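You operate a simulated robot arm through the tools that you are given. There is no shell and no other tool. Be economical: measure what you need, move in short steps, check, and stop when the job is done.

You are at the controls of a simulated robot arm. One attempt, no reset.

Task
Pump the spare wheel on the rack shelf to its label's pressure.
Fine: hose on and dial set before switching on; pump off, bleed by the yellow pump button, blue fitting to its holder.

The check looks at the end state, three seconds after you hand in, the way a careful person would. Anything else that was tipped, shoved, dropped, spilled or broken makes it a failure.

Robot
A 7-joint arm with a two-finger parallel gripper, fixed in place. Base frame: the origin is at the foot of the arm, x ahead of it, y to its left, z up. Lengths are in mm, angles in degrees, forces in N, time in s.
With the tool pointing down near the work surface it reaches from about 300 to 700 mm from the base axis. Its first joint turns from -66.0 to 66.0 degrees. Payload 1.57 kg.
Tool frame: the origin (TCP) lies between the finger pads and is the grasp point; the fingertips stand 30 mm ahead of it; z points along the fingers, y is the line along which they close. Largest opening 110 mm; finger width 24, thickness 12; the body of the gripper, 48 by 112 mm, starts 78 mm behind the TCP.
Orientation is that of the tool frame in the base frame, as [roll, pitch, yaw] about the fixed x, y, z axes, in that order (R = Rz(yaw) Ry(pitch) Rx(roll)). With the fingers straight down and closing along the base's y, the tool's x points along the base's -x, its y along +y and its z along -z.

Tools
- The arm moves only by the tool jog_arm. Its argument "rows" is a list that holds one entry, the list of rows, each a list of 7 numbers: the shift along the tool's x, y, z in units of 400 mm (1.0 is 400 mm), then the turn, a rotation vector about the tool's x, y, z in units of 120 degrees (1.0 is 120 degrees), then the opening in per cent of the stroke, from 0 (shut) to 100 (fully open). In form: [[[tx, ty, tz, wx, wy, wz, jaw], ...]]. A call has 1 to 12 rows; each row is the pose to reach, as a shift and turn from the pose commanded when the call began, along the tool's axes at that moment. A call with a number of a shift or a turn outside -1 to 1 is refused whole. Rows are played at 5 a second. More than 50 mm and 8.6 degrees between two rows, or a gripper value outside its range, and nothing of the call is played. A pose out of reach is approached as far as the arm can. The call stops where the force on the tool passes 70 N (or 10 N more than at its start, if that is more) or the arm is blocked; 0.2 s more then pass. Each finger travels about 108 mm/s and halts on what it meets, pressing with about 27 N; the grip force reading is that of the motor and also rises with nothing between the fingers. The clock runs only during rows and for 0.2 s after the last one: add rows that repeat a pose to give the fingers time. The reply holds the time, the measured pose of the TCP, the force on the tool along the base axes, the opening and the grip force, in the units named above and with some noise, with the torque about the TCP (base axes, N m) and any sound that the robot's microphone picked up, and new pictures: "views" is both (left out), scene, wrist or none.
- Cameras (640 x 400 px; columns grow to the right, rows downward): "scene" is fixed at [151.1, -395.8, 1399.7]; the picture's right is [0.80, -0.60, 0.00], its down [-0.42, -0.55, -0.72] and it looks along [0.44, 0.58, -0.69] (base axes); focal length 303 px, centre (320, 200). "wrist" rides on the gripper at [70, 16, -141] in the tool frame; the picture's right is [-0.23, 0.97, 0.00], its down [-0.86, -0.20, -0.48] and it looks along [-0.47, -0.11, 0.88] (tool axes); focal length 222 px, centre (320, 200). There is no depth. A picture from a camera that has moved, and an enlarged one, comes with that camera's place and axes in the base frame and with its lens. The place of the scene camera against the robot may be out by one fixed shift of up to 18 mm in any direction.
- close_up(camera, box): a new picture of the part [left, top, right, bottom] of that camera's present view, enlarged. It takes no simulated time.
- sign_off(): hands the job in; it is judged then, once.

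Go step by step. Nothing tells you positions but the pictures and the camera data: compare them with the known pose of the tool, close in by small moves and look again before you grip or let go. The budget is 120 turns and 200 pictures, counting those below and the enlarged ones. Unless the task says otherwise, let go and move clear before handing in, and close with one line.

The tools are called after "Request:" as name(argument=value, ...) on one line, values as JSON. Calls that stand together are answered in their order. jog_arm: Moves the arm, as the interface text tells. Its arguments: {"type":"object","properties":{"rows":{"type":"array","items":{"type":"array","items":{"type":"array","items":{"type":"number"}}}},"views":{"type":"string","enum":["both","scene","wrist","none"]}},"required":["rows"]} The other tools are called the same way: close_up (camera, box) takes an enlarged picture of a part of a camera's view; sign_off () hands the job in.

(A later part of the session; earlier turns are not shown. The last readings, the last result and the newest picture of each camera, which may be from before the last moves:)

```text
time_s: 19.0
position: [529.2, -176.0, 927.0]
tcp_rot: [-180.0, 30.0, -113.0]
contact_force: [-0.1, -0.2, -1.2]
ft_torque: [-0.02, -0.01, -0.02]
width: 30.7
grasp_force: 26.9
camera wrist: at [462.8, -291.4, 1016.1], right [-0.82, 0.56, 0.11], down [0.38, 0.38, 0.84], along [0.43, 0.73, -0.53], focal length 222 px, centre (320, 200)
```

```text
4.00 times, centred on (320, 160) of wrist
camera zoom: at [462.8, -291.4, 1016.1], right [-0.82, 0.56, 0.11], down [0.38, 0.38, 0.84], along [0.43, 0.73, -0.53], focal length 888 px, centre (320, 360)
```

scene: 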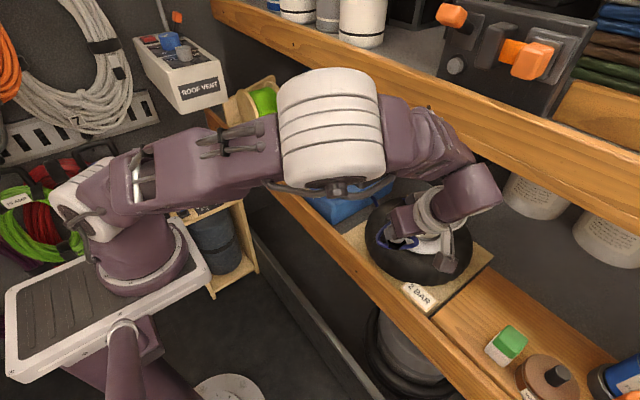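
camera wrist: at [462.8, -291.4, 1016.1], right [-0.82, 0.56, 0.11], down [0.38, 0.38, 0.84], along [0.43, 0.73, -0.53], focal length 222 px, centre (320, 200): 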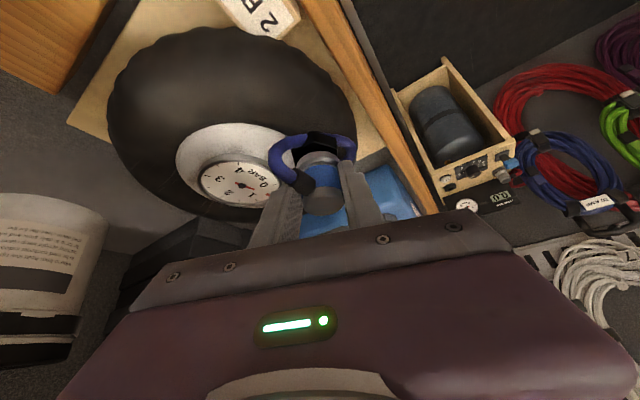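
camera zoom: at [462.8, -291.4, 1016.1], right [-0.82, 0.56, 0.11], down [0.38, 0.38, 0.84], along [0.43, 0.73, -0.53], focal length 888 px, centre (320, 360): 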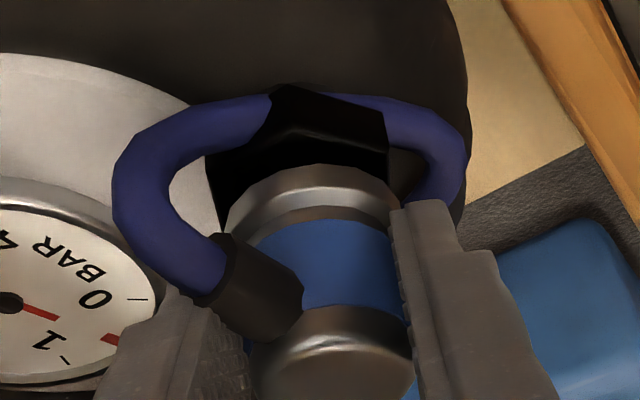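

No contact yet, and the hex is centred under the fitting. I'll keep lowering a few millimetres at a time.

Request:
jog_arm(rows=[[[0.0025, 0, 0.00433, 0, 0, 0, 0], [0.005, 0, 0.00866, 0, 0, 0, 0], [0.005, 0, 0.00866, 0, 0, 0, 0]]], views="none")

Request:
jog_arm(rows=[[[0.0025, 0, 0.00433, 0, 0, 0, 0], [0.005, 0, 0.00866, 0, 0, 0, 0], [0.005, 0, 0.00866, 0, 0, 0, 0]]], views="wrist")

Request:
close_up(camera="wrist", box=[240, 110, 400, 210])

```text
time_s: 19.8
position: [529.4, -174.6, 922.8]
tcp_rot: [179.9, 30.1, -113.1]
contact_force: [-0.7, -0.4, -0.1]
ft_torque: [-0.02, 0.02, 0.01]
width: 31.0
grasp_force: 27.4
```

```text
time_s: 20.6
position: [529.1, -175.9, 920.9]
tcp_rot: [-179.8, 30.1, -112.9]
contact_force: [-2.2, -4.0, 33.3]
ft_torque: [0.25, -0.09, 0.04]
width: 30.9
grasp_force: 27.2
camera wrist: at [462.4, -291.6, 1009.5], right [-0.82, 0.56, 0.11], down [0.38, 0.38, 0.84], along [0.43, 0.73, -0.53], focal length 222 px, centre (320, 200)
```

wrist: 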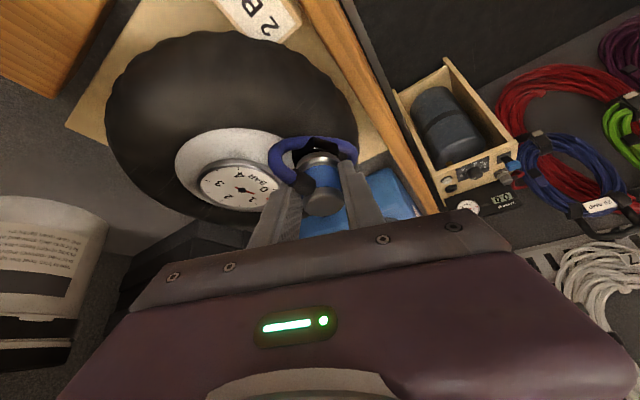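

```text
4.00 times, centred on (320, 160) of wrist
camera zoom: at [462.4, -291.6, 1009.5], right [-0.82, 0.56, 0.11], down [0.38, 0.38, 0.84], along [0.43, 0.73, -0.53], focal length 888 px, centre (320, 360)
```

zoom: 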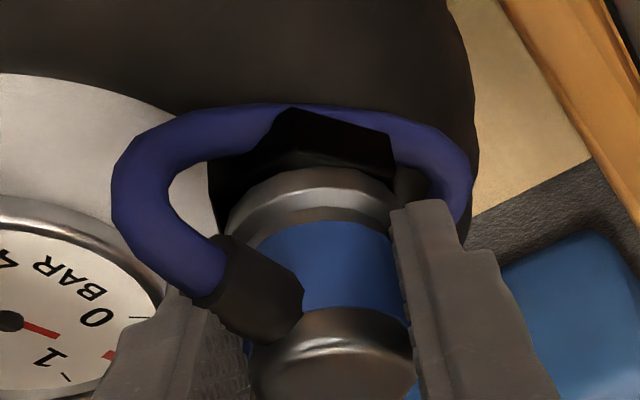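

It is in contact at 33 N with no snap yet. I'll push a little more.

Request:
jog_arm(rows=[[[0.00125, 0, 0.00217, 0, 0, 0, 0], [0.0025, 0, 0.00433, 0, 0, 0, 0], [0.0025, 0, 0.00433, 0, 0, 0, 0]]], views="wrist")

Request:
close_up(camera="wrist", box=[240, 110, 400, 210])

```text
time_s: 21.4
position: [528.9, -177.0, 917.6]
tcp_rot: [-179.8, 30.0, -112.9]
contact_force: [0.2, -12.3, 43.0]
ft_torque: [0.14, -0.29, -0.09]
width: 32.8
grasp_force: 27.1
camera wrist: at [462.2, -291.7, 1006.4], right [-0.82, 0.56, 0.11], down [0.38, 0.38, 0.84], along [0.43, 0.73, -0.53], focal length 222 px, centre (320, 200)
```

wrist: 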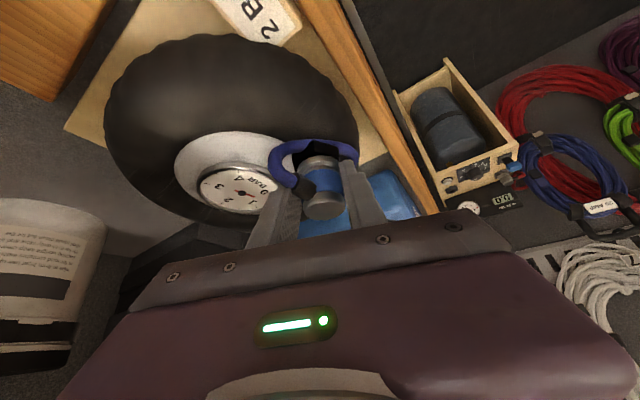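

```text
4.00 times, centred on (320, 160) of wrist
camera zoom: at [462.2, -291.7, 1006.4], right [-0.82, 0.56, 0.11], down [0.38, 0.38, 0.84], along [0.43, 0.73, -0.53], focal length 888 px, centre (320, 360)
```

zoom: 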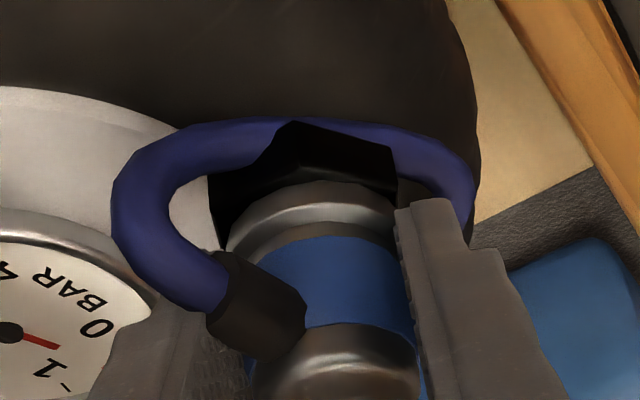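

The fitting looks flush on the hex, but I heard no snap. I'll relieve the push with a 2 mm rise and read the forces to see whether it holds.

Request:
jog_arm(rows=[[[-0.00125, 0, -0.00217, 0, 0, 0, 0], [-0.0025, 0, -0.00433, 0, 0, 0, 0], [-0.0025, 0, -0.00433, 0, 0, 0, 0]]], views="none")

Request:
jog_arm(rows=[[[-0.00125, 0, -0.00217, 0, 0, 0, 0], [-0.0025, 0, -0.00433, 0, 0, 0, 0], [-0.0025, 0, -0.00433, 0, 0, 0, 0]]], views="wrist")

Request:
close_up(camera="wrist", box=[240, 110, 400, 210])

```text
time_s: 22.2
position: [528.3, -174.5, 917.8]
tcp_rot: [179.7, 30.1, -113.0]
contact_force: [0.5, 0.9, 5.8]
ft_torque: [0.06, -0.05, -0.02]
width: 32.5
grasp_force: 26.7
```

```text
time_s: 23.0
position: [528.9, -175.9, 920.8]
tcp_rot: [180.0, 30.0, -112.9]
contact_force: [-0.1, 0.2, -1.3]
ft_torque: [-0.03, 0.01, 0.03]
width: 31.5
grasp_force: 26.7
camera wrist: at [462.5, -291.9, 1009.7], right [-0.82, 0.56, 0.11], down [0.38, 0.38, 0.84], along [0.43, 0.73, -0.53], focal length 222 px, centre (320, 200)
```

wrist: 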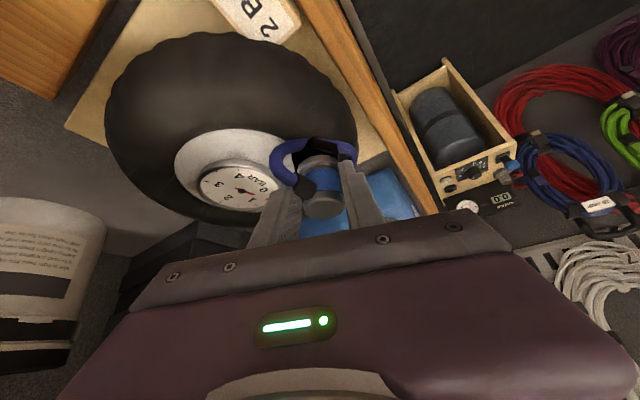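

```text
4.00 times, centred on (320, 160) of wrist
camera zoom: at [462.5, -291.9, 1009.7], right [-0.82, 0.56, 0.11], down [0.38, 0.38, 0.84], along [0.43, 0.73, -0.53], focal length 888 px, centre (320, 360)
```

zoom: 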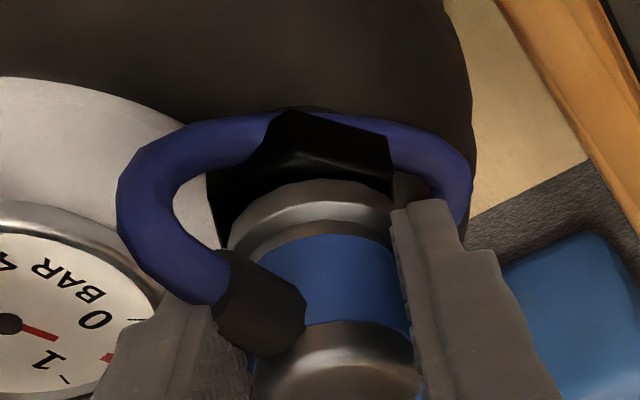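

It isn't attached. I'll lift a bit to inspect the hex seat and the fitting's underside more closely.

Request:
jog_arm(rows=[[[-0.02, 0, -0.035, 0, 0, 0, 0], [-0.05, 0, -0.0866, 0, 0, 0, 0], [-0.075, 0, -0.13, 0, 0, 0, 0], [-0.075, 0, -0.13, 0, 0, 0, 0]]])

Request:
close_up(camera="wrist", box=[280, 80, 360, 130])

Request:
close_up(camera="scene", box=[370, 200, 430, 260])

Request:
close_up(camera="scene", box=[300, 150, 380, 210])

```text
time_s: 24.0
position: [527.4, -177.0, 980.4]
tcp_rot: [-180.0, 30.0, -112.9]
contact_force: [0.6, 0.1, -0.7]
ft_torque: [-0.01, 0.01, -0.03]
width: 31.3
grasp_force: 26.8
camera wrist: at [461.5, -291.3, 1069.5], right [-0.82, 0.56, 0.11], down [0.38, 0.38, 0.84], along [0.43, 0.73, -0.53], focal length 222 px, centre (320, 200)
```

scene: 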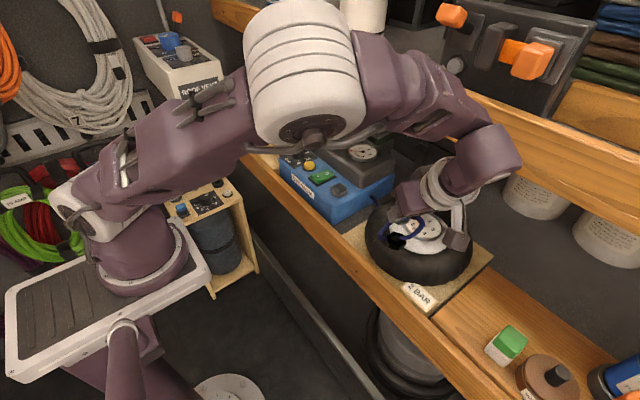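
wrist: 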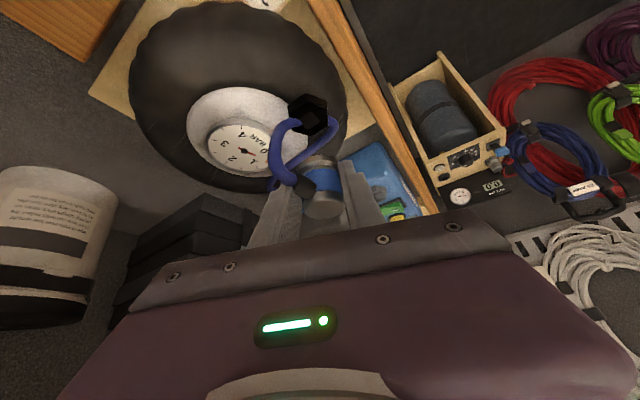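

```text
8.00 times, centred on (320, 105) of wrist
camera zoom: at [461.5, -291.3, 1069.5], right [-0.82, 0.56, 0.11], down [0.38, 0.38, 0.84], along [0.43, 0.73, -0.53], focal length 1777 px, centre (320, 960)
```

zoom: 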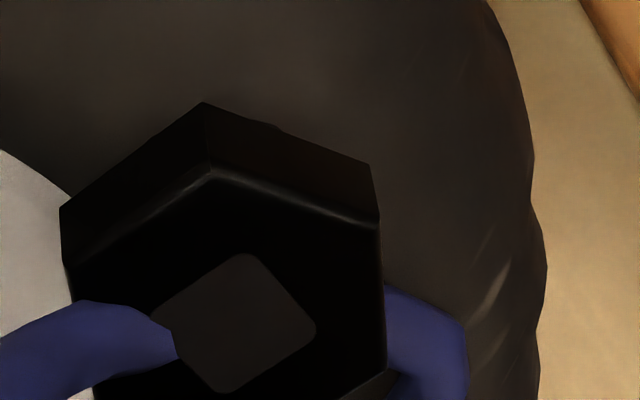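

```text
6.67 times, centred on (400, 230) of scene
camera zoom: at [151.1, -395.8, 1399.7], right [0.8, -0.6, 0.0], down [-0.42, -0.55, -0.72], along [0.44, 0.58, -0.69], focal length 2022 px, centre (-213, 0)
```

zoom: 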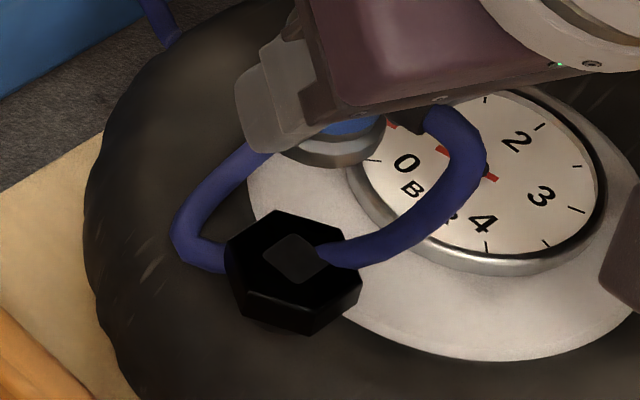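

```text
6.67 times, centred on (340, 180) of scene
camera zoom: at [151.1, -395.8, 1399.7], right [0.8, -0.6, 0.0], down [-0.42, -0.55, -0.72], along [0.44, 0.58, -0.69], focal length 2022 px, centre (187, 333)
```

zoom: 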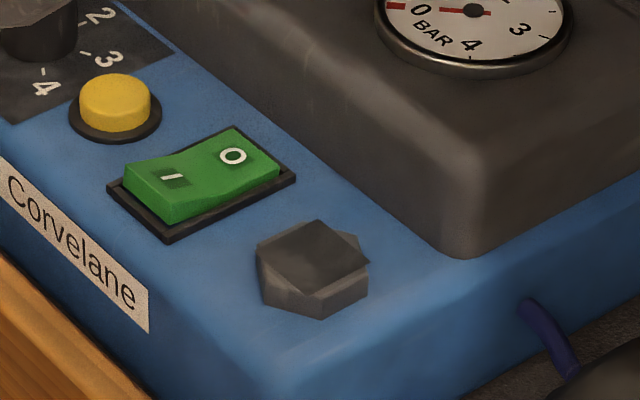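

The holder is a hex with a large square seat, while the wheel's black hex looks like a cap: solid, with only a small pad on top. I'll park the fitting back on its holder and then test whether the black hex comes off.

Request:
jog_arm(rows=[[[-0.07, 0.0287, 0.0404, 0, 0, 0, 0], [-0.14, 0.0574, 0.0808, 0, 0, 0, 0], [-0.21, 0.0862, 0.1212, 0, 0, 0, 0], [-0.28, 0.1149, 0.1615, 0, 0, 0, 0], [-0.35, 0.1436, 0.2019, 0, 0, 0, 0], [-0.4197, 0.1723, 0.2423, 0, 0, 0, 0], [-0.4197, 0.1723, 0.2423, 0, 0, 0, 0]]], views="wrist")

Request:
close_up(camera="wrist", box=[270, 80, 370, 180])

```text
time_s: 25.6
position: [540.2, 30.5, 981.1]
tcp_rot: [-179.9, 30.0, -113.0]
contact_force: [-0.5, 1.0, -1.8]
ft_torque: [-0.03, -0.04, 0.01]
width: 31.5
grasp_force: 27.3
camera wrist: at [473.2, -85.3, 1070.9], right [-0.82, 0.56, 0.11], down [0.38, 0.38, 0.84], along [0.43, 0.73, -0.53], focal length 222 px, centre (320, 200)
```

wrist: 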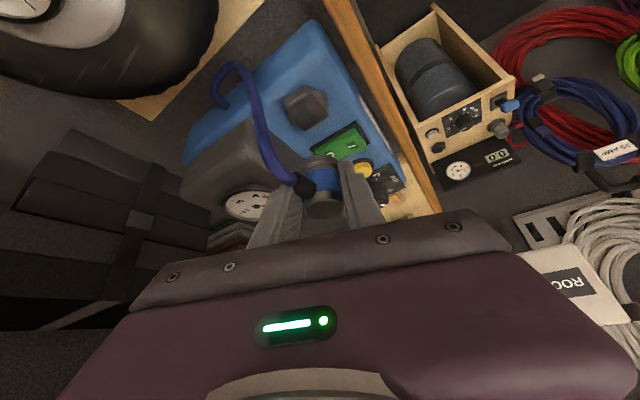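

```text
4.00 times, centred on (320, 130) of wrist
camera zoom: at [473.2, -85.3, 1070.9], right [-0.82, 0.56, 0.11], down [0.38, 0.38, 0.84], along [0.43, 0.73, -0.53], focal length 888 px, centre (320, 480)
```

zoom: 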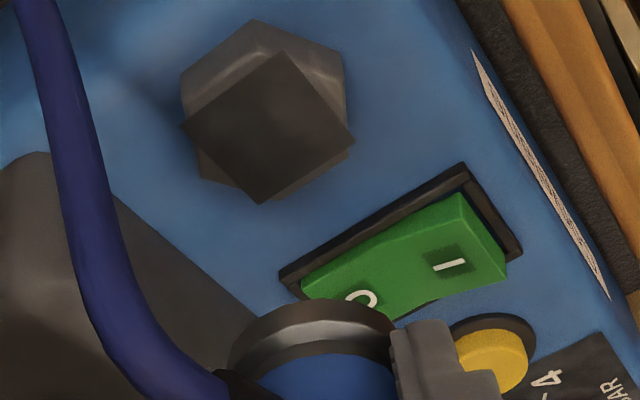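

The fitting is nearly over the holder. I'll lower it back on in small steps, which also shows how it snaps.

Request:
jog_arm(rows=[[[0.022, -0.003, 0.037, 0, 0, 0, 0], [0.045, -0.0033, 0.075, 0, 0, 0, 0], [0.066, -0.0033, 0.113, 0, 0, 0, 0], [0.0835, -0.0033, 0.1423, 0, 0, 0, 0], [0.0835, -0.0033, 0.1423, 0, 0, 0, 0]]], views="none")

Request:
jog_arm(rows=[[[0.0025, 0, 0.00433, 0, 0, 0, 0], [0.005, 0, 0.00866, 0, 0, 0, 0], [0.005, 0, 0.00866, 0, 0, 0, 0]]], views="none")

Request:
jog_arm(rows=[[[0.0025, 0, 0.00433, 0, 0, 0, 0], [0.005, 0, 0.00866, 0, 0, 0, 0], [0.005, 0, 0.00866, 0, 0, 0, 0]]], views="wrist")

Request:
close_up(camera="wrist", box=[240, 110, 400, 210])

```text
time_s: 26.8
position: [542.1, 29.1, 915.0]
tcp_rot: [180.0, 29.9, -113.0]
contact_force: [0.5, -0.6, -1.1]
ft_torque: [-0.03, 0.02, 0.0]
width: 31.1
grasp_force: 27.4
```

```text
time_s: 27.6
position: [543.8, 28.1, 911.5]
tcp_rot: [-180.0, 29.9, -112.9]
contact_force: [-0.1, -0.2, -0.3]
ft_torque: [-0.03, 0.02, 0.01]
width: 31.0
grasp_force: 26.7
```

```text
time_s: 28.4
position: [542.7, 28.1, 908.7]
tcp_rot: [-179.8, 30.1, -112.9]
contact_force: [-8.0, -6.3, 46.4]
ft_torque: [0.28, 0.46, 0.21]
width: 32.2
grasp_force: 27.6
camera wrist: at [475.7, -86.6, 997.0], right [-0.82, 0.56, 0.11], down [0.38, 0.38, 0.84], along [0.43, 0.73, -0.53], focal length 222 px, centre (320, 200)
```

wrist: 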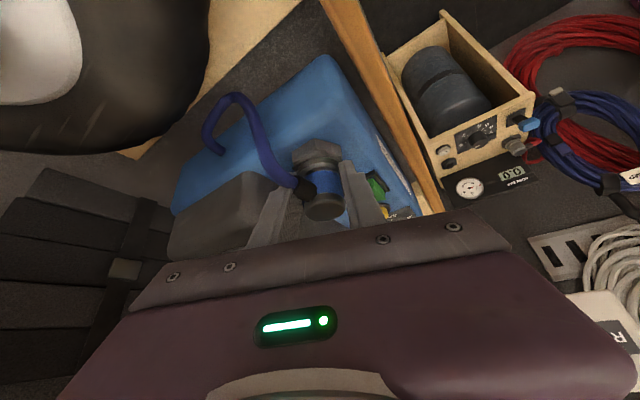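

```text
4.00 times, centred on (320, 160) of wrist
camera zoom: at [475.7, -86.6, 997.0], right [-0.82, 0.56, 0.11], down [0.38, 0.38, 0.84], along [0.43, 0.73, -0.53], focal length 888 px, centre (320, 360)
```

zoom: 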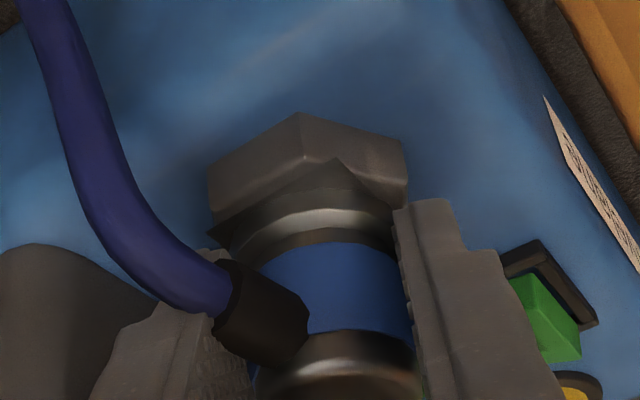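

The fitting now rests on the holder's square, about 4 mm above its original seat, and it slips in the grip when pushed. I'll relax the push, release it here and see how it settles.

Request:
jog_arm(rows=[[[-0.0025, 0, -0.00433, 0, 0, 0, 0], [-0.0025, 0, -0.00433, 0, 0, 0, 0], [-0.0025, 0, -0.00433, 0, 0, 0, 38], [-0.0025, 0, -0.00433, 0, 0, 0, 45], [-0.0025, 0, -0.00433, 0, 0, 0, 45]]], views="wrist")

Request:
close_up(camera="wrist", box=[240, 110, 400, 210])

```text
time_s: 29.6
position: [542.7, 28.7, 908.6]
tcp_rot: [180.0, 30.0, -113.0]
contact_force: [-0.3, 0.5, -0.2]
ft_torque: [0.01, -0.01, -0.02]
width: 49.5
grasp_force: 0.0
camera wrist: at [476.1, -86.8, 997.9], right [-0.82, 0.56, 0.11], down [0.38, 0.38, 0.84], along [0.43, 0.73, -0.53], focal length 222 px, centre (320, 200)
```

wrist: 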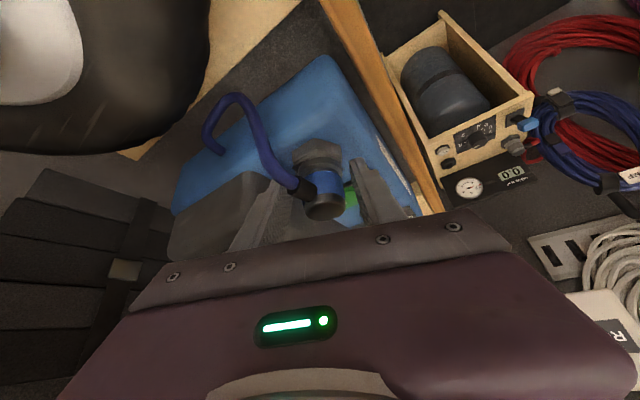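

```text
4.00 times, centred on (320, 160) of wrist
camera zoom: at [476.1, -86.8, 997.9], right [-0.82, 0.56, 0.11], down [0.38, 0.38, 0.84], along [0.43, 0.73, -0.53], focal length 888 px, centre (320, 360)
```

zoom: 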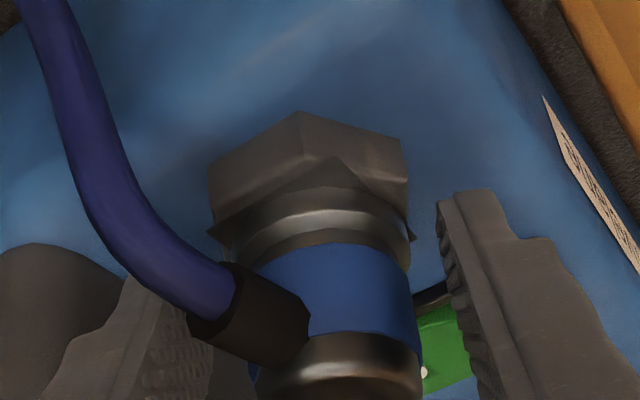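

It simply rests on the square, so seating needs a firmer push from above. I'll raise, close the fingers and press down on its cap.

Request:
jog_arm(rows=[[[-0.02, 0, -0.035, 0, 0, 0, 45], [-0.045, 0, -0.078, 0, 0, 0, 45], [-0.0705, 0, -0.1221, 0, 0, 0, 45], [-0.084, 0.0004, -0.1143, 0, 0, 0, 0], [-0.084, 0.0004, -0.1143, 0, 0, 0, 0], [-0.084, 0.0004, -0.1143, 0, 0, 0, 0]]], views="wrist")

Request:
close_up(camera="wrist", box=[240, 110, 400, 210])

```text
time_s: 31.0
position: [545.0, 34.2, 965.4]
tcp_rot: [180.0, 30.0, -113.0]
contact_force: [0.8, 0.5, 0.0]
ft_torque: [0.0, 0.0, 0.01]
width: 0.0
grasp_force: 21.5
camera wrist: at [478.1, -81.0, 1054.6], right [-0.82, 0.56, 0.11], down [0.38, 0.38, 0.84], along [0.43, 0.73, -0.53], focal length 222 px, centre (320, 200)
```

wrist: 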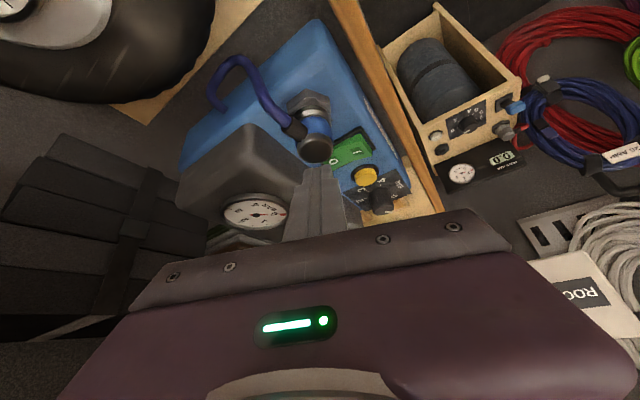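

```text
4.00 times, centred on (320, 160) of wrist
camera zoom: at [478.1, -81.0, 1054.6], right [-0.82, 0.56, 0.11], down [0.38, 0.38, 0.84], along [0.43, 0.73, -0.53], focal length 888 px, centre (320, 360)
```

zoom: 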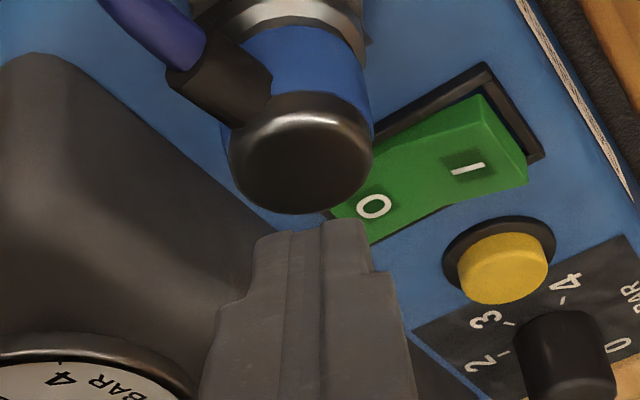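

The fitting's cap is directly below the closed fingertips. I'll press down step by step.

Request:
jog_arm(rows=[[[0.01, 0, 0.0173, 0, 0, 0, 0], [0.0163, 0, 0.0281, 0, 0, 0, 0], [0.0188, 0, 0.0325, 0, 0, 0, 0], [0.0213, 0, 0.0368, 0, 0, 0, 0], [0.0225, 0, 0.039, 0, 0, 0, 0]]], views="wrist")

Request:
close_up(camera="wrist", box=[240, 110, 400, 210])

```text
time_s: 32.2
position: [545.2, 33.2, 949.1]
tcp_rot: [-179.9, 29.9, -113.0]
contact_force: [-3.7, -3.3, 16.4]
ft_torque: [0.02, 0.04, 0.03]
width: 0.2
grasp_force: 21.3
camera wrist: at [477.7, -81.5, 1036.2], right [-0.82, 0.56, 0.11], down [0.38, 0.38, 0.84], along [0.43, 0.73, -0.53], focal length 222 px, centre (320, 200)
```

wrist: 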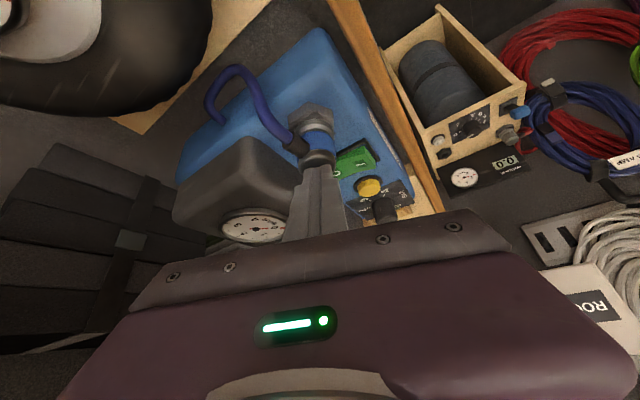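

```text
4.00 times, centred on (320, 160) of wrist
camera zoom: at [477.7, -81.5, 1036.2], right [-0.82, 0.56, 0.11], down [0.38, 0.38, 0.84], along [0.43, 0.73, -0.53], focal length 888 px, centre (320, 360)
```

zoom: 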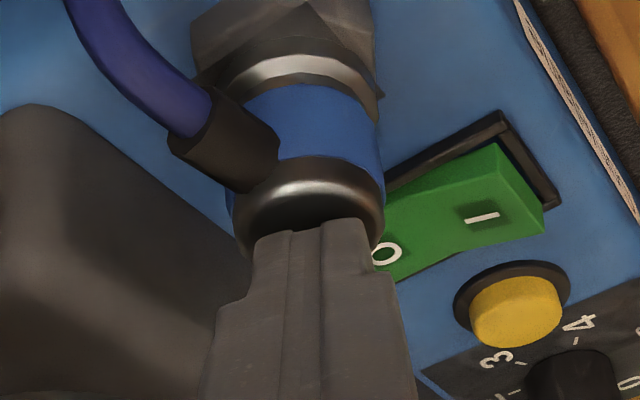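

It is in contact at 16 N. I'll press on.

Request:
jog_arm(rows=[[[0.00125, 0, 0.00217, 0, 0, 0, 0], [0.0025, 0, 0.00433, 0, 0, 0, 0], [0.00375, 0, 0.0065, 0, 0, 0, 0], [0.00375, 0, 0.0065, 0, 0, 0, 0]]], views="wrist")

Request:
close_up(camera="wrist", box=[240, 110, 400, 210])

```text
time_s: 33.2
position: [545.7, 34.3, 946.7]
tcp_rot: [-179.6, 30.2, -112.8]
contact_force: [-6.7, -5.7, 69.7]
ft_torque: [0.14, 0.05, 0.0]
width: 0.1
grasp_force: 21.8
camera wrist: at [477.8, -80.8, 1035.2], right [-0.82, 0.56, 0.11], down [0.37, 0.38, 0.84], along [0.43, 0.73, -0.52], focal length 222 px, centre (320, 200)
```

wrist: 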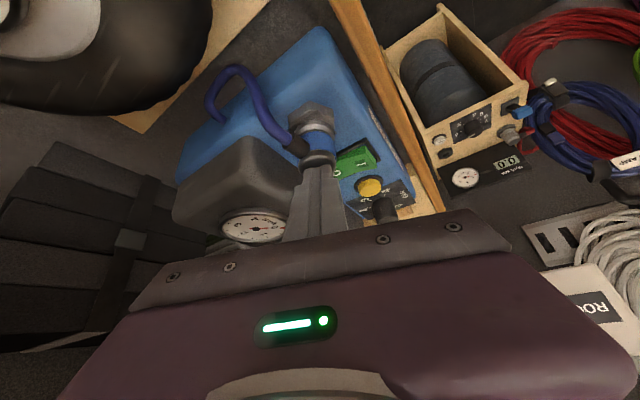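

```text
4.00 times, centred on (320, 160) of wrist
camera zoom: at [477.8, -80.8, 1035.2], right [-0.82, 0.56, 0.11], down [0.37, 0.38, 0.84], along [0.43, 0.73, -0.52], focal length 888 px, centre (320, 360)
```

zoom: 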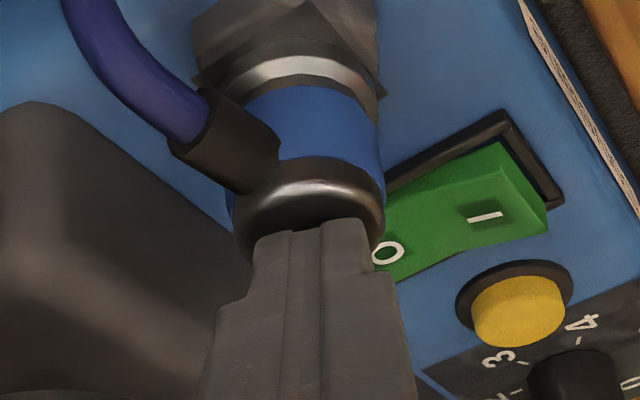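

Even 70 N doesn't seat it, so alignment or orientation matters rather than force. I'll return to the same viewpoint I had before gripping and compare the fitting's pose with the original.

Request:
jog_arm(rows=[[[-0.0176, 0.0071, -0.0571, 0, 0, 0, 0], [-0.0176, 0.0071, -0.0571, 0, 0, 0, 55], [-0.0176, 0.0071, -0.0571, 0, 0, 0, 55], [0.01, 0.0071, -0.009, 0, 0, 0, 55], [0.0387, 0.0071, 0.0403, 0, 0, 0, 55], [0.0387, 0.0071, 0.0403, 0, 0, 0, 55]]], views="none")

Request:
close_up(camera="wrist", box=[240, 110, 400, 210])

Request:
close_up(camera="scene", box=[280, 100, 400, 220])

```text
time_s: 34.6
position: [539.2, 30.3, 922.6]
tcp_rot: [179.9, 30.0, -113.0]
contact_force: [0.1, 0.3, -0.2]
ft_torque: [0.02, 0.05, -0.01]
width: 60.4
grasp_force: 0.1
```

```text
4.00 times, centred on (320, 160) of wrist
camera zoom: at [473.1, -84.9, 1010.7], right [-0.82, 0.56, 0.11], down [0.38, 0.38, 0.84], along [0.43, 0.73, -0.53], focal length 888 px, centre (320, 360)
```

zoom: 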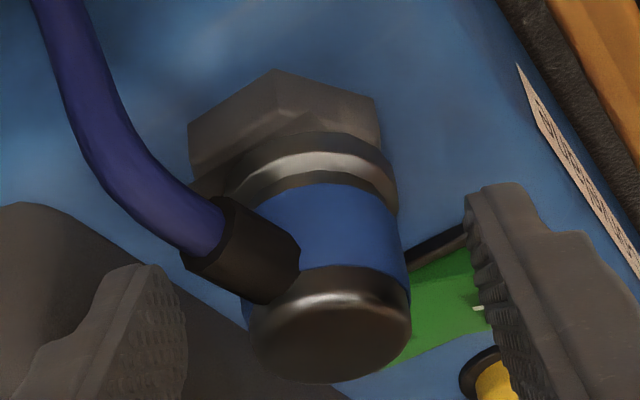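

```text
3.33 times, centred on (340, 160) of scene
camera zoom: at [151.1, -395.8, 1399.7], right [0.8, -0.6, 0.0], down [-0.42, -0.55, -0.72], along [0.44, 0.58, -0.69], focal length 1011 px, centre (253, 333)
```

zoom: 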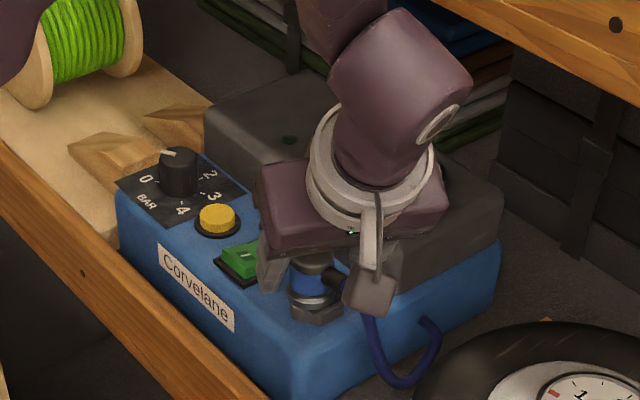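

The fitting has been nudged a couple of millimetres off the axis. I think the seat needs finer alignment, so I'll regrip with the gripper centred on the original axis (541.6, 28.5).

Request:
jog_arm(rows=[[[0.0066, -0.0045, 0.0082, 0, 0, 0, 55], [0.0132, -0.0045, 0.0164, 0, 0, 0, 55], [0.0132, -0.0045, 0.0164, 0, 0, 0, 38], [0.0132, -0.0045, 0.0164, 0, 0, 0, 0], [0.0132, -0.0045, 0.0164, 0, 0, 0, 0], [0.0132, -0.0045, 0.0164, 0, 0, 0, 0]]], views="none")

Request:
close_up(camera="wrist", box=[240, 110, 400, 210])

```text
time_s: 36.0
position: [541.9, 27.2, 913.6]
tcp_rot: [-180.0, 30.1, -113.0]
contact_force: [0.2, -0.1, 0.9]
ft_torque: [0.04, 0.0, 0.02]
width: 30.9
grasp_force: 27.4
```

```text
4.00 times, centred on (320, 160) of wrist
camera zoom: at [474.8, -86.8, 1003.1], right [-0.82, 0.56, 0.11], down [0.38, 0.38, 0.84], along [0.43, 0.73, -0.53], focal length 888 px, centre (320, 360)
```

zoom: 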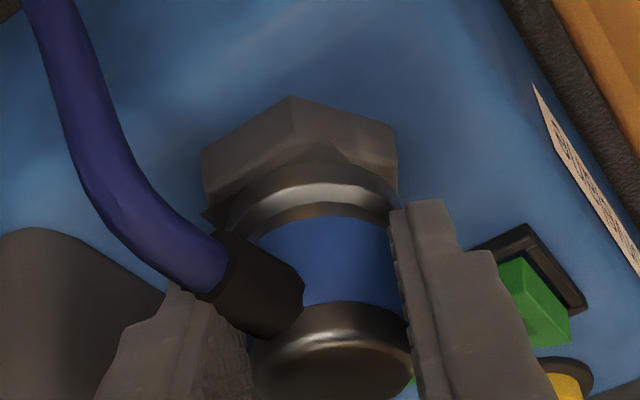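

It's gripped and centred to within about 0.6 mm. Now I'll press lightly and trace a small search pattern of about 1 mm, listening for the snap.

Request:
jog_arm(rows=[[[0.0025, 0, 0.0043, 0, 0, 0, 0], [0.0035, -0.0015, 0.006, 0, 0, 0, 0], [0.0035, -0.003, 0.006, 0, 0, 0, 0], [0.005, -0.0015, 0.0051, 0, 0, 0, 0], [0.0055, 0, 0.0049, 0, 0, 0, 0], [0.0035, 0.0015, 0.006, 0, 0, 0, 0], [0.0015, 0, 0.0071, 0, 0, 0, 0], [0.0015, -0.002, 0.0071, 0, 0, 0, 0], [0.0035, 0, 0.006, 0, 0, 0, 0]]], views="none")

Request:
close_up(camera="wrist", box=[240, 110, 400, 210])

```text
time_s: 38.0
position: [540.2, 26.2, 912.6]
tcp_rot: [-179.8, 30.1, -113.2]
contact_force: [-0.7, -27.4, 30.2]
ft_torque: [-0.71, 0.11, -0.18]
width: 31.2
grasp_force: 26.9
heard: snap
```

```text
4.00 times, centred on (320, 160) of wrist
camera zoom: at [474.3, -88.6, 1000.4], right [-0.82, 0.56, 0.11], down [0.38, 0.38, 0.84], along [0.43, 0.73, -0.53], focal length 888 px, centre (320, 360)
```

zoom: 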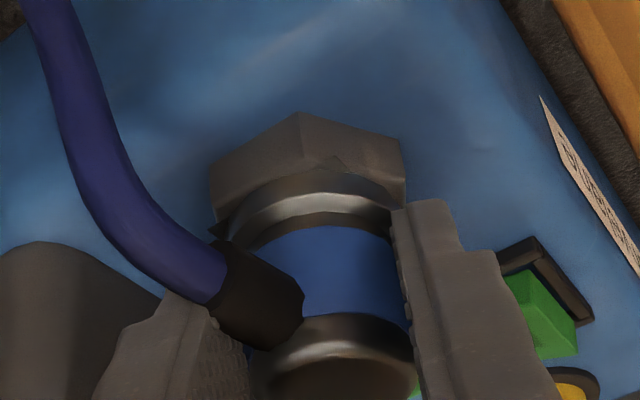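

I heard a snap, so the fitting is seated again and the mating just needs alignment of about 1 mm plus a light press and wiggle. I'll regrip without side load before pulling it off for the valve.

Request:
jog_arm(rows=[[[0, 0, 0, 0, 0, 0, 45], [0, 0, 0, 0, 0, 0, 45], [0.001, 0, 0.002, 0, 0, 0, 45], [0.001, 0, 0.002, 0, 0, 0, 0], [0.001, 0, 0.002, 0, 0, 0, 0], [0.001, 0, 0.002, 0, 0, 0, 0]]], views="none")

Request:
close_up(camera="wrist", box=[240, 110, 400, 210])

```text
time_s: 39.4
position: [542.2, 27.8, 910.5]
tcp_rot: [-179.8, 30.0, -113.0]
contact_force: [11.5, -7.7, 8.2]
ft_torque: [-0.19, -0.34, -0.17]
width: 32.8
grasp_force: 26.7
```

```text
4.00 times, centred on (320, 160) of wrist
camera zoom: at [475.1, -86.9, 999.6], right [-0.82, 0.56, 0.11], down [0.38, 0.38, 0.84], along [0.43, 0.73, -0.53], focal length 888 px, centre (320, 360)
```

zoom: 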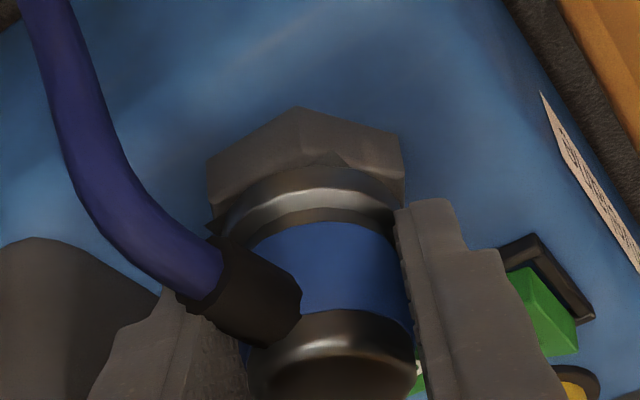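

There is still a side load of about 14 N along the closing direction, so I'll shift 1.3 mm and regrip.

Request:
jog_arm(rows=[[[0, 0, 0, 0, 0, 0, 45], [0, 0, 0, 0, 0, 0, 45], [0, -0.0033, 0, 0, 0, 0, 45], [0, -0.0033, 0, 0, 0, 0, 0], [0, -0.0033, 0, 0, 0, 0, 0], [0, -0.0033, 0, 0, 0, 0, 0]]], views="none")

```text
time_s: 40.8
position: [542.4, 27.9, 910.4]
tcp_rot: [179.9, 30.1, -113.0]
contact_force: [-0.9, -2.9, 6.7]
ft_torque: [0.0, 0.04, -0.04]
width: 32.5
grasp_force: 26.5
```

The side load is nearly gone. I'll pull off gently.

Request:
jog_arm(rows=[[[-0.0025, 0, -0.00433, 0, 0, 0, 0], [-0.005, 0, -0.00866, 0, 0, 0, 0], [-0.01, 0, -0.0173, 0, 0, 0, 0], [-0.02, 0, -0.0346, 0, 0, 0, 0], [-0.03, 0, -0.052, 0, 0, 0, 0], [-0.03, 0, -0.052, 0, 0, 0, 0]]], views="none")

Request:
close_up(camera="wrist", box=[240, 110, 400, 210])

```text
time_s: 42.2
position: [543.1, 27.7, 934.5]
tcp_rot: [-180.0, 29.9, -113.0]
contact_force: [0.2, 0.0, -1.2]
ft_torque: [-0.03, 0.01, -0.03]
width: 31.0
grasp_force: 27.4
heard: snap
```

```text
4.00 times, centred on (320, 160) of wrist
camera zoom: at [475.8, -87.6, 1023.2], right [-0.82, 0.56, 0.11], down [0.38, 0.38, 0.84], along [0.43, 0.73, -0.53], focal length 888 px, centre (320, 360)
```

zoom: 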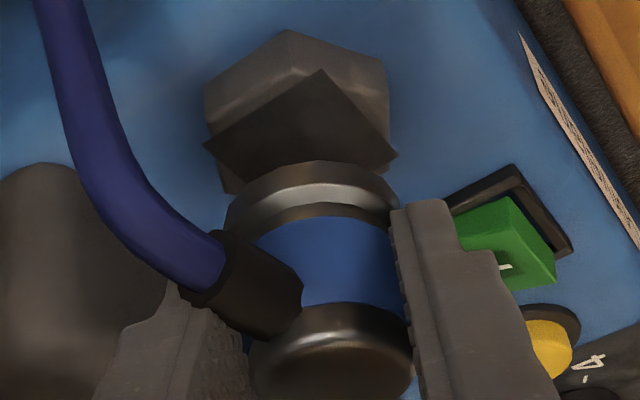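

It's off and held squarely. I'll carry it to the valve with a refined offset and hover about 25 mm above the seat.

Request:
jog_arm(rows=[[[-0.025, 0, -0.0433, 0, 0, 0, 0], [-0.05, 0, -0.0866, 0, 0, 0, 0], [0.02, -0.0284, -0.127, 0, 0, 0, 0], [0.09, -0.0569, -0.1675, 0, 0, 0, 0], [0.16, -0.0853, -0.2079, 0, 0, 0, 0], [0.23, -0.1138, -0.2483, 0, 0, 0, 0], [0.3, -0.1422, -0.2888, 0, 0, 0, 0], [0.3703, -0.1707, -0.3292, 0, 0, 0, 0], [0.387, -0.1707, -0.3, 0, 0, 0, 0], [0.4041, -0.1707, -0.2707, 0, 0, 0, 0], [0.4041, -0.1707, -0.2707, 0, 0, 0, 0]]], views="none")

Request:
close_up(camera="wrist", box=[240, 110, 400, 210])

```text
time_s: 44.6
position: [530.4, -177.9, 947.5]
tcp_rot: [179.9, 30.0, -113.0]
contact_force: [-0.2, 0.4, -0.7]
ft_torque: [-0.04, 0.01, 0.01]
width: 30.9
grasp_force: 27.1
```

```text
4.00 times, centred on (320, 160) of wrist
camera zoom: at [463.7, -293.0, 1036.4], right [-0.82, 0.56, 0.11], down [0.38, 0.38, 0.84], along [0.43, 0.73, -0.53], focal length 888 px, centre (320, 360)
```

zoom: 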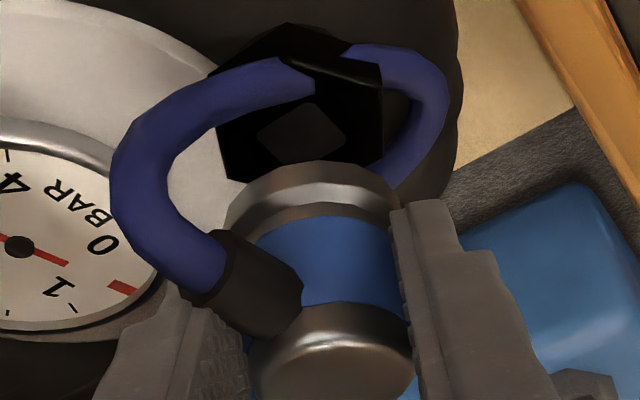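

The seat lines up laterally to within 0.5 mm of the holder's reference picture. I'll descend to just above contact, then do the press-and-search.

Request:
jog_arm(rows=[[[0.0125, 0, 0.0217, 0, 0, 0, 0], [0.02, 0, 0.0346, 0, 0, 0, 0], [0.025, 0, 0.0433, 0, 0, 0, 0], [0.0275, 0, 0.0476, 0, 0, 0, 0], [0.03, 0, 0.052, 0, 0, 0, 0], [0.03, 0, 0.052, 0, 0, 0, 0]]], views="none")

Request:
close_up(camera="wrist", box=[240, 110, 400, 210])

```text
time_s: 46.0
position: [530.4, -178.0, 922.7]
tcp_rot: [179.9, 30.0, -113.0]
contact_force: [-0.4, -0.1, -0.3]
ft_torque: [0.02, 0.01, 0.01]
width: 31.0
grasp_force: 27.0
```

```text
4.00 times, centred on (320, 160) of wrist
camera zoom: at [463.2, -292.8, 1011.8], right [-0.82, 0.56, 0.11], down [0.38, 0.38, 0.84], along [0.43, 0.73, -0.53], focal length 888 px, centre (320, 360)
```

zoom: 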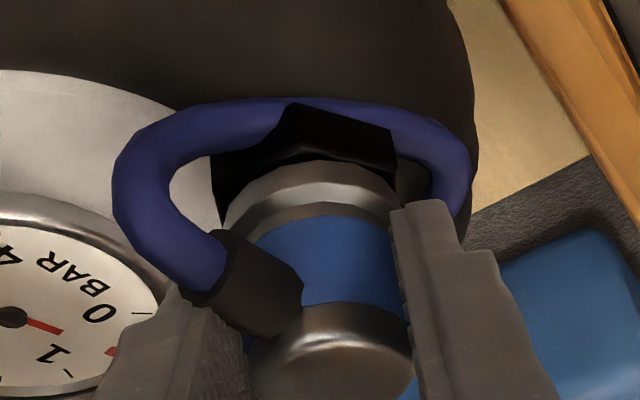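

It's right at the seat, with the same geometry as on the holder. I'll press with a small wiggle.

Request:
jog_arm(rows=[[[0.00125, 0, 0.0022, 0, 0, 0, 0], [0.0025, 0, 0.0043, 0, 0, 0, 0], [0.00375, 0, 0.0065, 0, 0, 0, 0], [0.00375, -0.002, 0.0065, 0, 0, 0, 0], [0.0058, 0, 0.0053, 0, 0, 0, 0], [0.00375, 0.002, 0.0065, 0, 0, 0, 0], [0.0017, 0, 0.0077, 0, 0, 0, 0], [0.00375, 0, 0.0065, 0, 0, 0, 0]]], views="none")

Request:
close_up(camera="wrist", box=[240, 110, 400, 210])

```text
time_s: 47.8
position: [530.0, -177.0, 921.5]
tcp_rot: [-179.9, 29.9, -112.8]
contact_force: [0.1, -8.0, 31.4]
ft_torque: [0.1, -0.18, -0.05]
width: 30.7
grasp_force: 26.6
```

```text
4.00 times, centred on (320, 160) of wrist
camera zoom: at [463.2, -292.5, 1010.1], right [-0.82, 0.56, 0.11], down [0.38, 0.38, 0.84], along [0.43, 0.73, -0.53], focal length 888 px, centre (320, 360)
```

zoom: 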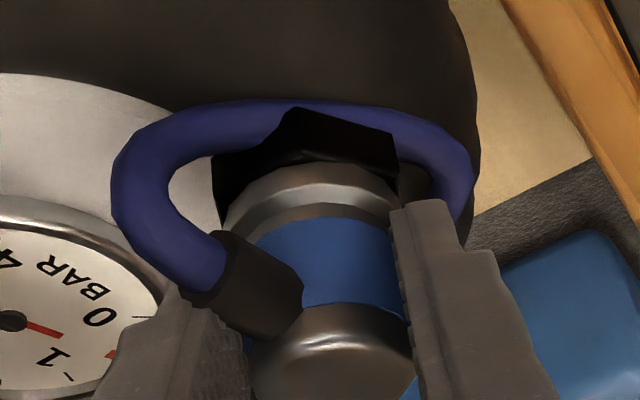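

It's at 31 N with no snap yet, and friction likely hides such a small wiggle. I'll ease the press and search over a ±2 mm circle.

Request:
jog_arm(rows=[[[-0.0019, 0, -0.0033, 0, 0, 0, 0], [-0.0019, 0.005, -0.0033, 0, 0, 0, 0], [-0.0049, 0.0035, -0.0015, 0, 0, 0, 0], [-0.0062, 0, -0.0008, 0, 0, 0, 0], [-0.0049, -0.0035, -0.0015, 0, 0, 0, 0], [-0.0019, -0.005, -0.0033, 0, 0, 0, 0], [0.0011, -0.0035, -0.005, 0, 0, 0, 0], [0.0024, 0, -0.0058, 0, 0, 0, 0], [0.0011, 0.0035, -0.005, 0, 0, 0, 0], [-0.0019, 0.005, -0.0033, 0, 0, 0, 0], [-0.0019, 0, -0.0033, 0, 0, 0, 0]]], views="none")

Request:
close_up(camera="wrist", box=[240, 110, 400, 210])

Request:
close_up(camera="scene", box=[370, 200, 450, 260])

```text
time_s: 50.2
position: [530.7, -176.0, 921.1]
tcp_rot: [179.9, 30.0, -113.0]
contact_force: [0.3, 0.3, -0.5]
ft_torque: [0.02, 0.03, 0.0]
width: 30.9
grasp_force: 26.8
```

```text
4.00 times, centred on (320, 160) of wrist
camera zoom: at [463.4, -292.2, 1010.5], right [-0.82, 0.56, 0.11], down [0.38, 0.38, 0.84], along [0.43, 0.73, -0.53], focal length 888 px, centre (320, 360)
```

zoom: 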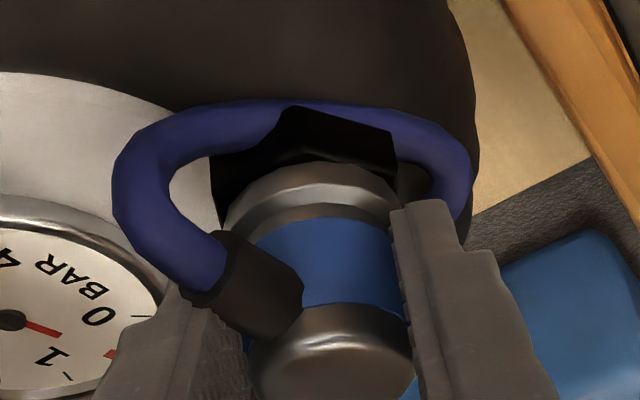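

```text
6.67 times, centred on (410, 230) of scene
camera zoom: at [151.1, -395.8, 1399.7], right [0.8, -0.6, 0.0], down [-0.42, -0.55, -0.72], along [0.44, 0.58, -0.69], focal length 2022 px, centre (-280, 0)
```

zoom: 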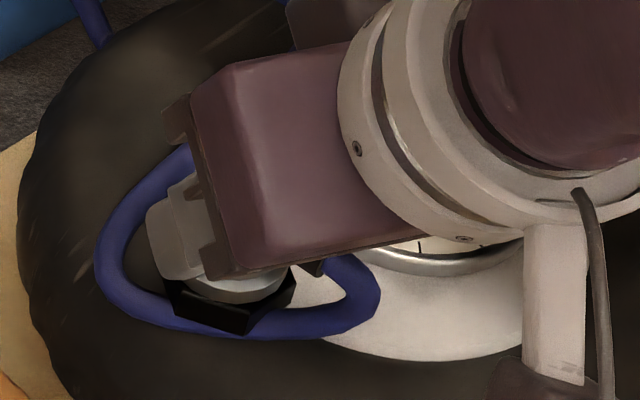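

During that search the press had eased to zero. I'll repeat it with about 15 N of press.

Request:
jog_arm(rows=[[[0.0012, 0, 0.0022, 0, 0, 0, 0], [0.0012, 0.006, 0.0022, 0, 0, 0, 0], [-0.0025, 0.0043, 0.0043, 0, 0, 0, 0], [-0.004, 0, 0.0052, 0, 0, 0, 0], [-0.0025, -0.0043, 0.0043, 0, 0, 0, 0], [0.0012, -0.006, 0.0022, 0, 0, 0, 0], [0.0049, -0.0043, 0.0001, 0, 0, 0, 0], [0.0064, 0, -0.0008, 0, 0, 0, 0], [0.0049, 0.0043, 0.0001, 0, 0, 0, 0], [0.0012, 0.006, 0.0022, 0, 0, 0, 0], [0.0012, 0, 0.0022, 0, 0, 0, 0]]], views="none")

Request:
close_up(camera="wrist", box=[240, 110, 400, 210])

```text
time_s: 52.6
position: [528.4, -177.3, 920.6]
tcp_rot: [179.9, 30.0, -113.0]
contact_force: [-8.8, -3.7, 26.3]
ft_torque: [0.16, 0.16, 0.02]
width: 31.0
grasp_force: 27.2
```

```text
4.00 times, centred on (320, 160) of wrist
camera zoom: at [461.9, -292.5, 1010.2], right [-0.82, 0.56, 0.12], down [0.38, 0.38, 0.84], along [0.43, 0.73, -0.53], focal length 888 px, centre (320, 360)
```

zoom: 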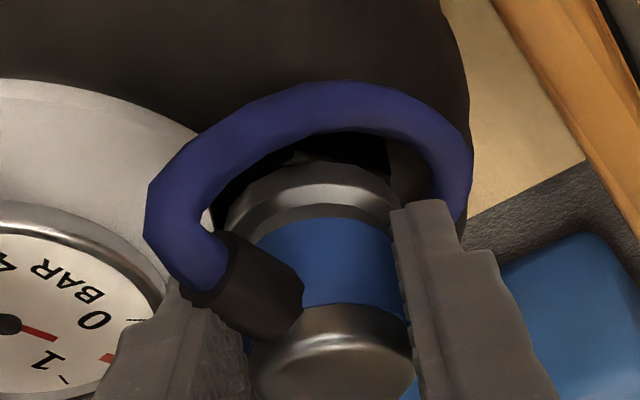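

It still doesn't seat, and visually there is nothing to mate with on that solid black hex. I'll park the fitting on the holder and test whether the hex is a removable cap.

Request:
jog_arm(rows=[[[-0.033, 0, -0.058, 0, 0, 0, 0], [-0.0669, 0, -0.1158, 0, 0, 0, 0], [-0.1369, 0.0284, -0.0754, 0, 0, 0, 0], [-0.207, 0.0569, -0.0349, 0, 0, 0, 0], [-0.277, 0.0853, 0.0055, 0, 0, 0, 0], [-0.3471, 0.1138, 0.0459, 0, 0, 0, 0], [-0.4171, 0.1422, 0.0864, 0, 0, 0, 0], [-0.4872, 0.1707, 0.1268, 0, 0, 0, 0], [-0.4622, 0.1707, 0.1701, 0, 0, 0, 0], [-0.4372, 0.1707, 0.2134, 0, 0, 0, 0], [-0.4372, 0.1707, 0.2134, 0, 0, 0, 0]]], views="none")

Request:
close_up(camera="wrist", box=[240, 110, 400, 210])

```text
time_s: 55.0
position: [542.5, 28.5, 936.2]
tcp_rot: [-180.0, 30.1, -113.0]
contact_force: [-0.2, 0.5, -0.2]
ft_torque: [0.0, 0.0, 0.0]
width: 30.9
grasp_force: 27.4
```

```text
4.00 times, centred on (320, 160) of wrist
camera zoom: at [475.4, -86.9, 1024.0], right [-0.82, 0.56, 0.11], down [0.38, 0.38, 0.84], along [0.43, 0.73, -0.53], focal length 888 px, centre (320, 360)
```

zoom: 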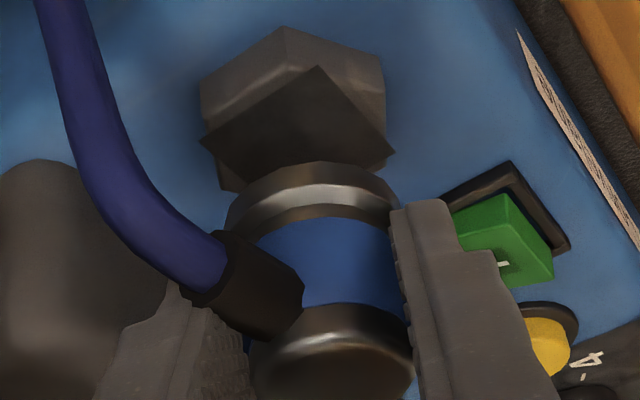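

The fitting is back over the holder, about 0.8 mm off. I'll correct that, lower and press with a small wiggle.

Request:
jog_arm(rows=[[[0.0125, -0.002, 0.0217, 0, 0, 0, 0], [0.025, -0.002, 0.0433, 0, 0, 0, 0], [0.0275, -0.002, 0.0476, 0, 0, 0, 0], [0.03, -0.002, 0.052, 0, 0, 0, 0], [0.0325, -0.002, 0.0563, 0, 0, 0, 0], [0.0345, -0.002, 0.0598, 0, 0, 0, 0], [0.0345, -0.002, 0.0598, 0, 0, 0, 0]]], views="none")

Request:
close_up(camera="wrist", box=[240, 110, 400, 210])

```text
time_s: 56.6
position: [542.9, 27.3, 908.5]
tcp_rot: [-179.9, 30.1, -112.9]
contact_force: [-18.1, -13.0, 55.2]
ft_torque: [0.11, 0.9, 0.04]
width: 34.3
grasp_force: 27.5
heard: snap
```

```text
4.00 times, centred on (320, 160) of wrist
camera zoom: at [475.2, -87.6, 997.0], right [-0.82, 0.56, 0.11], down [0.38, 0.38, 0.84], along [0.43, 0.73, -0.53], focal length 888 px, centre (320, 360)
```

zoom: 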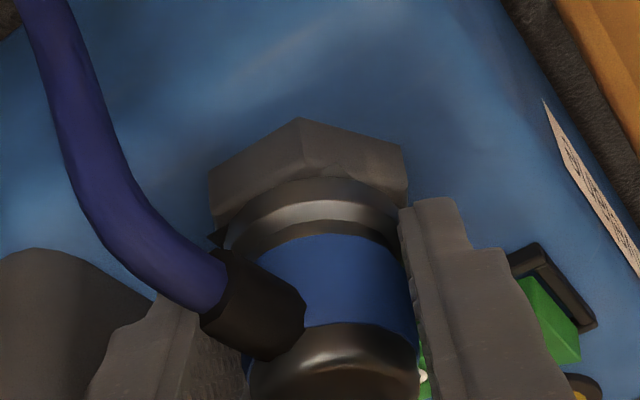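

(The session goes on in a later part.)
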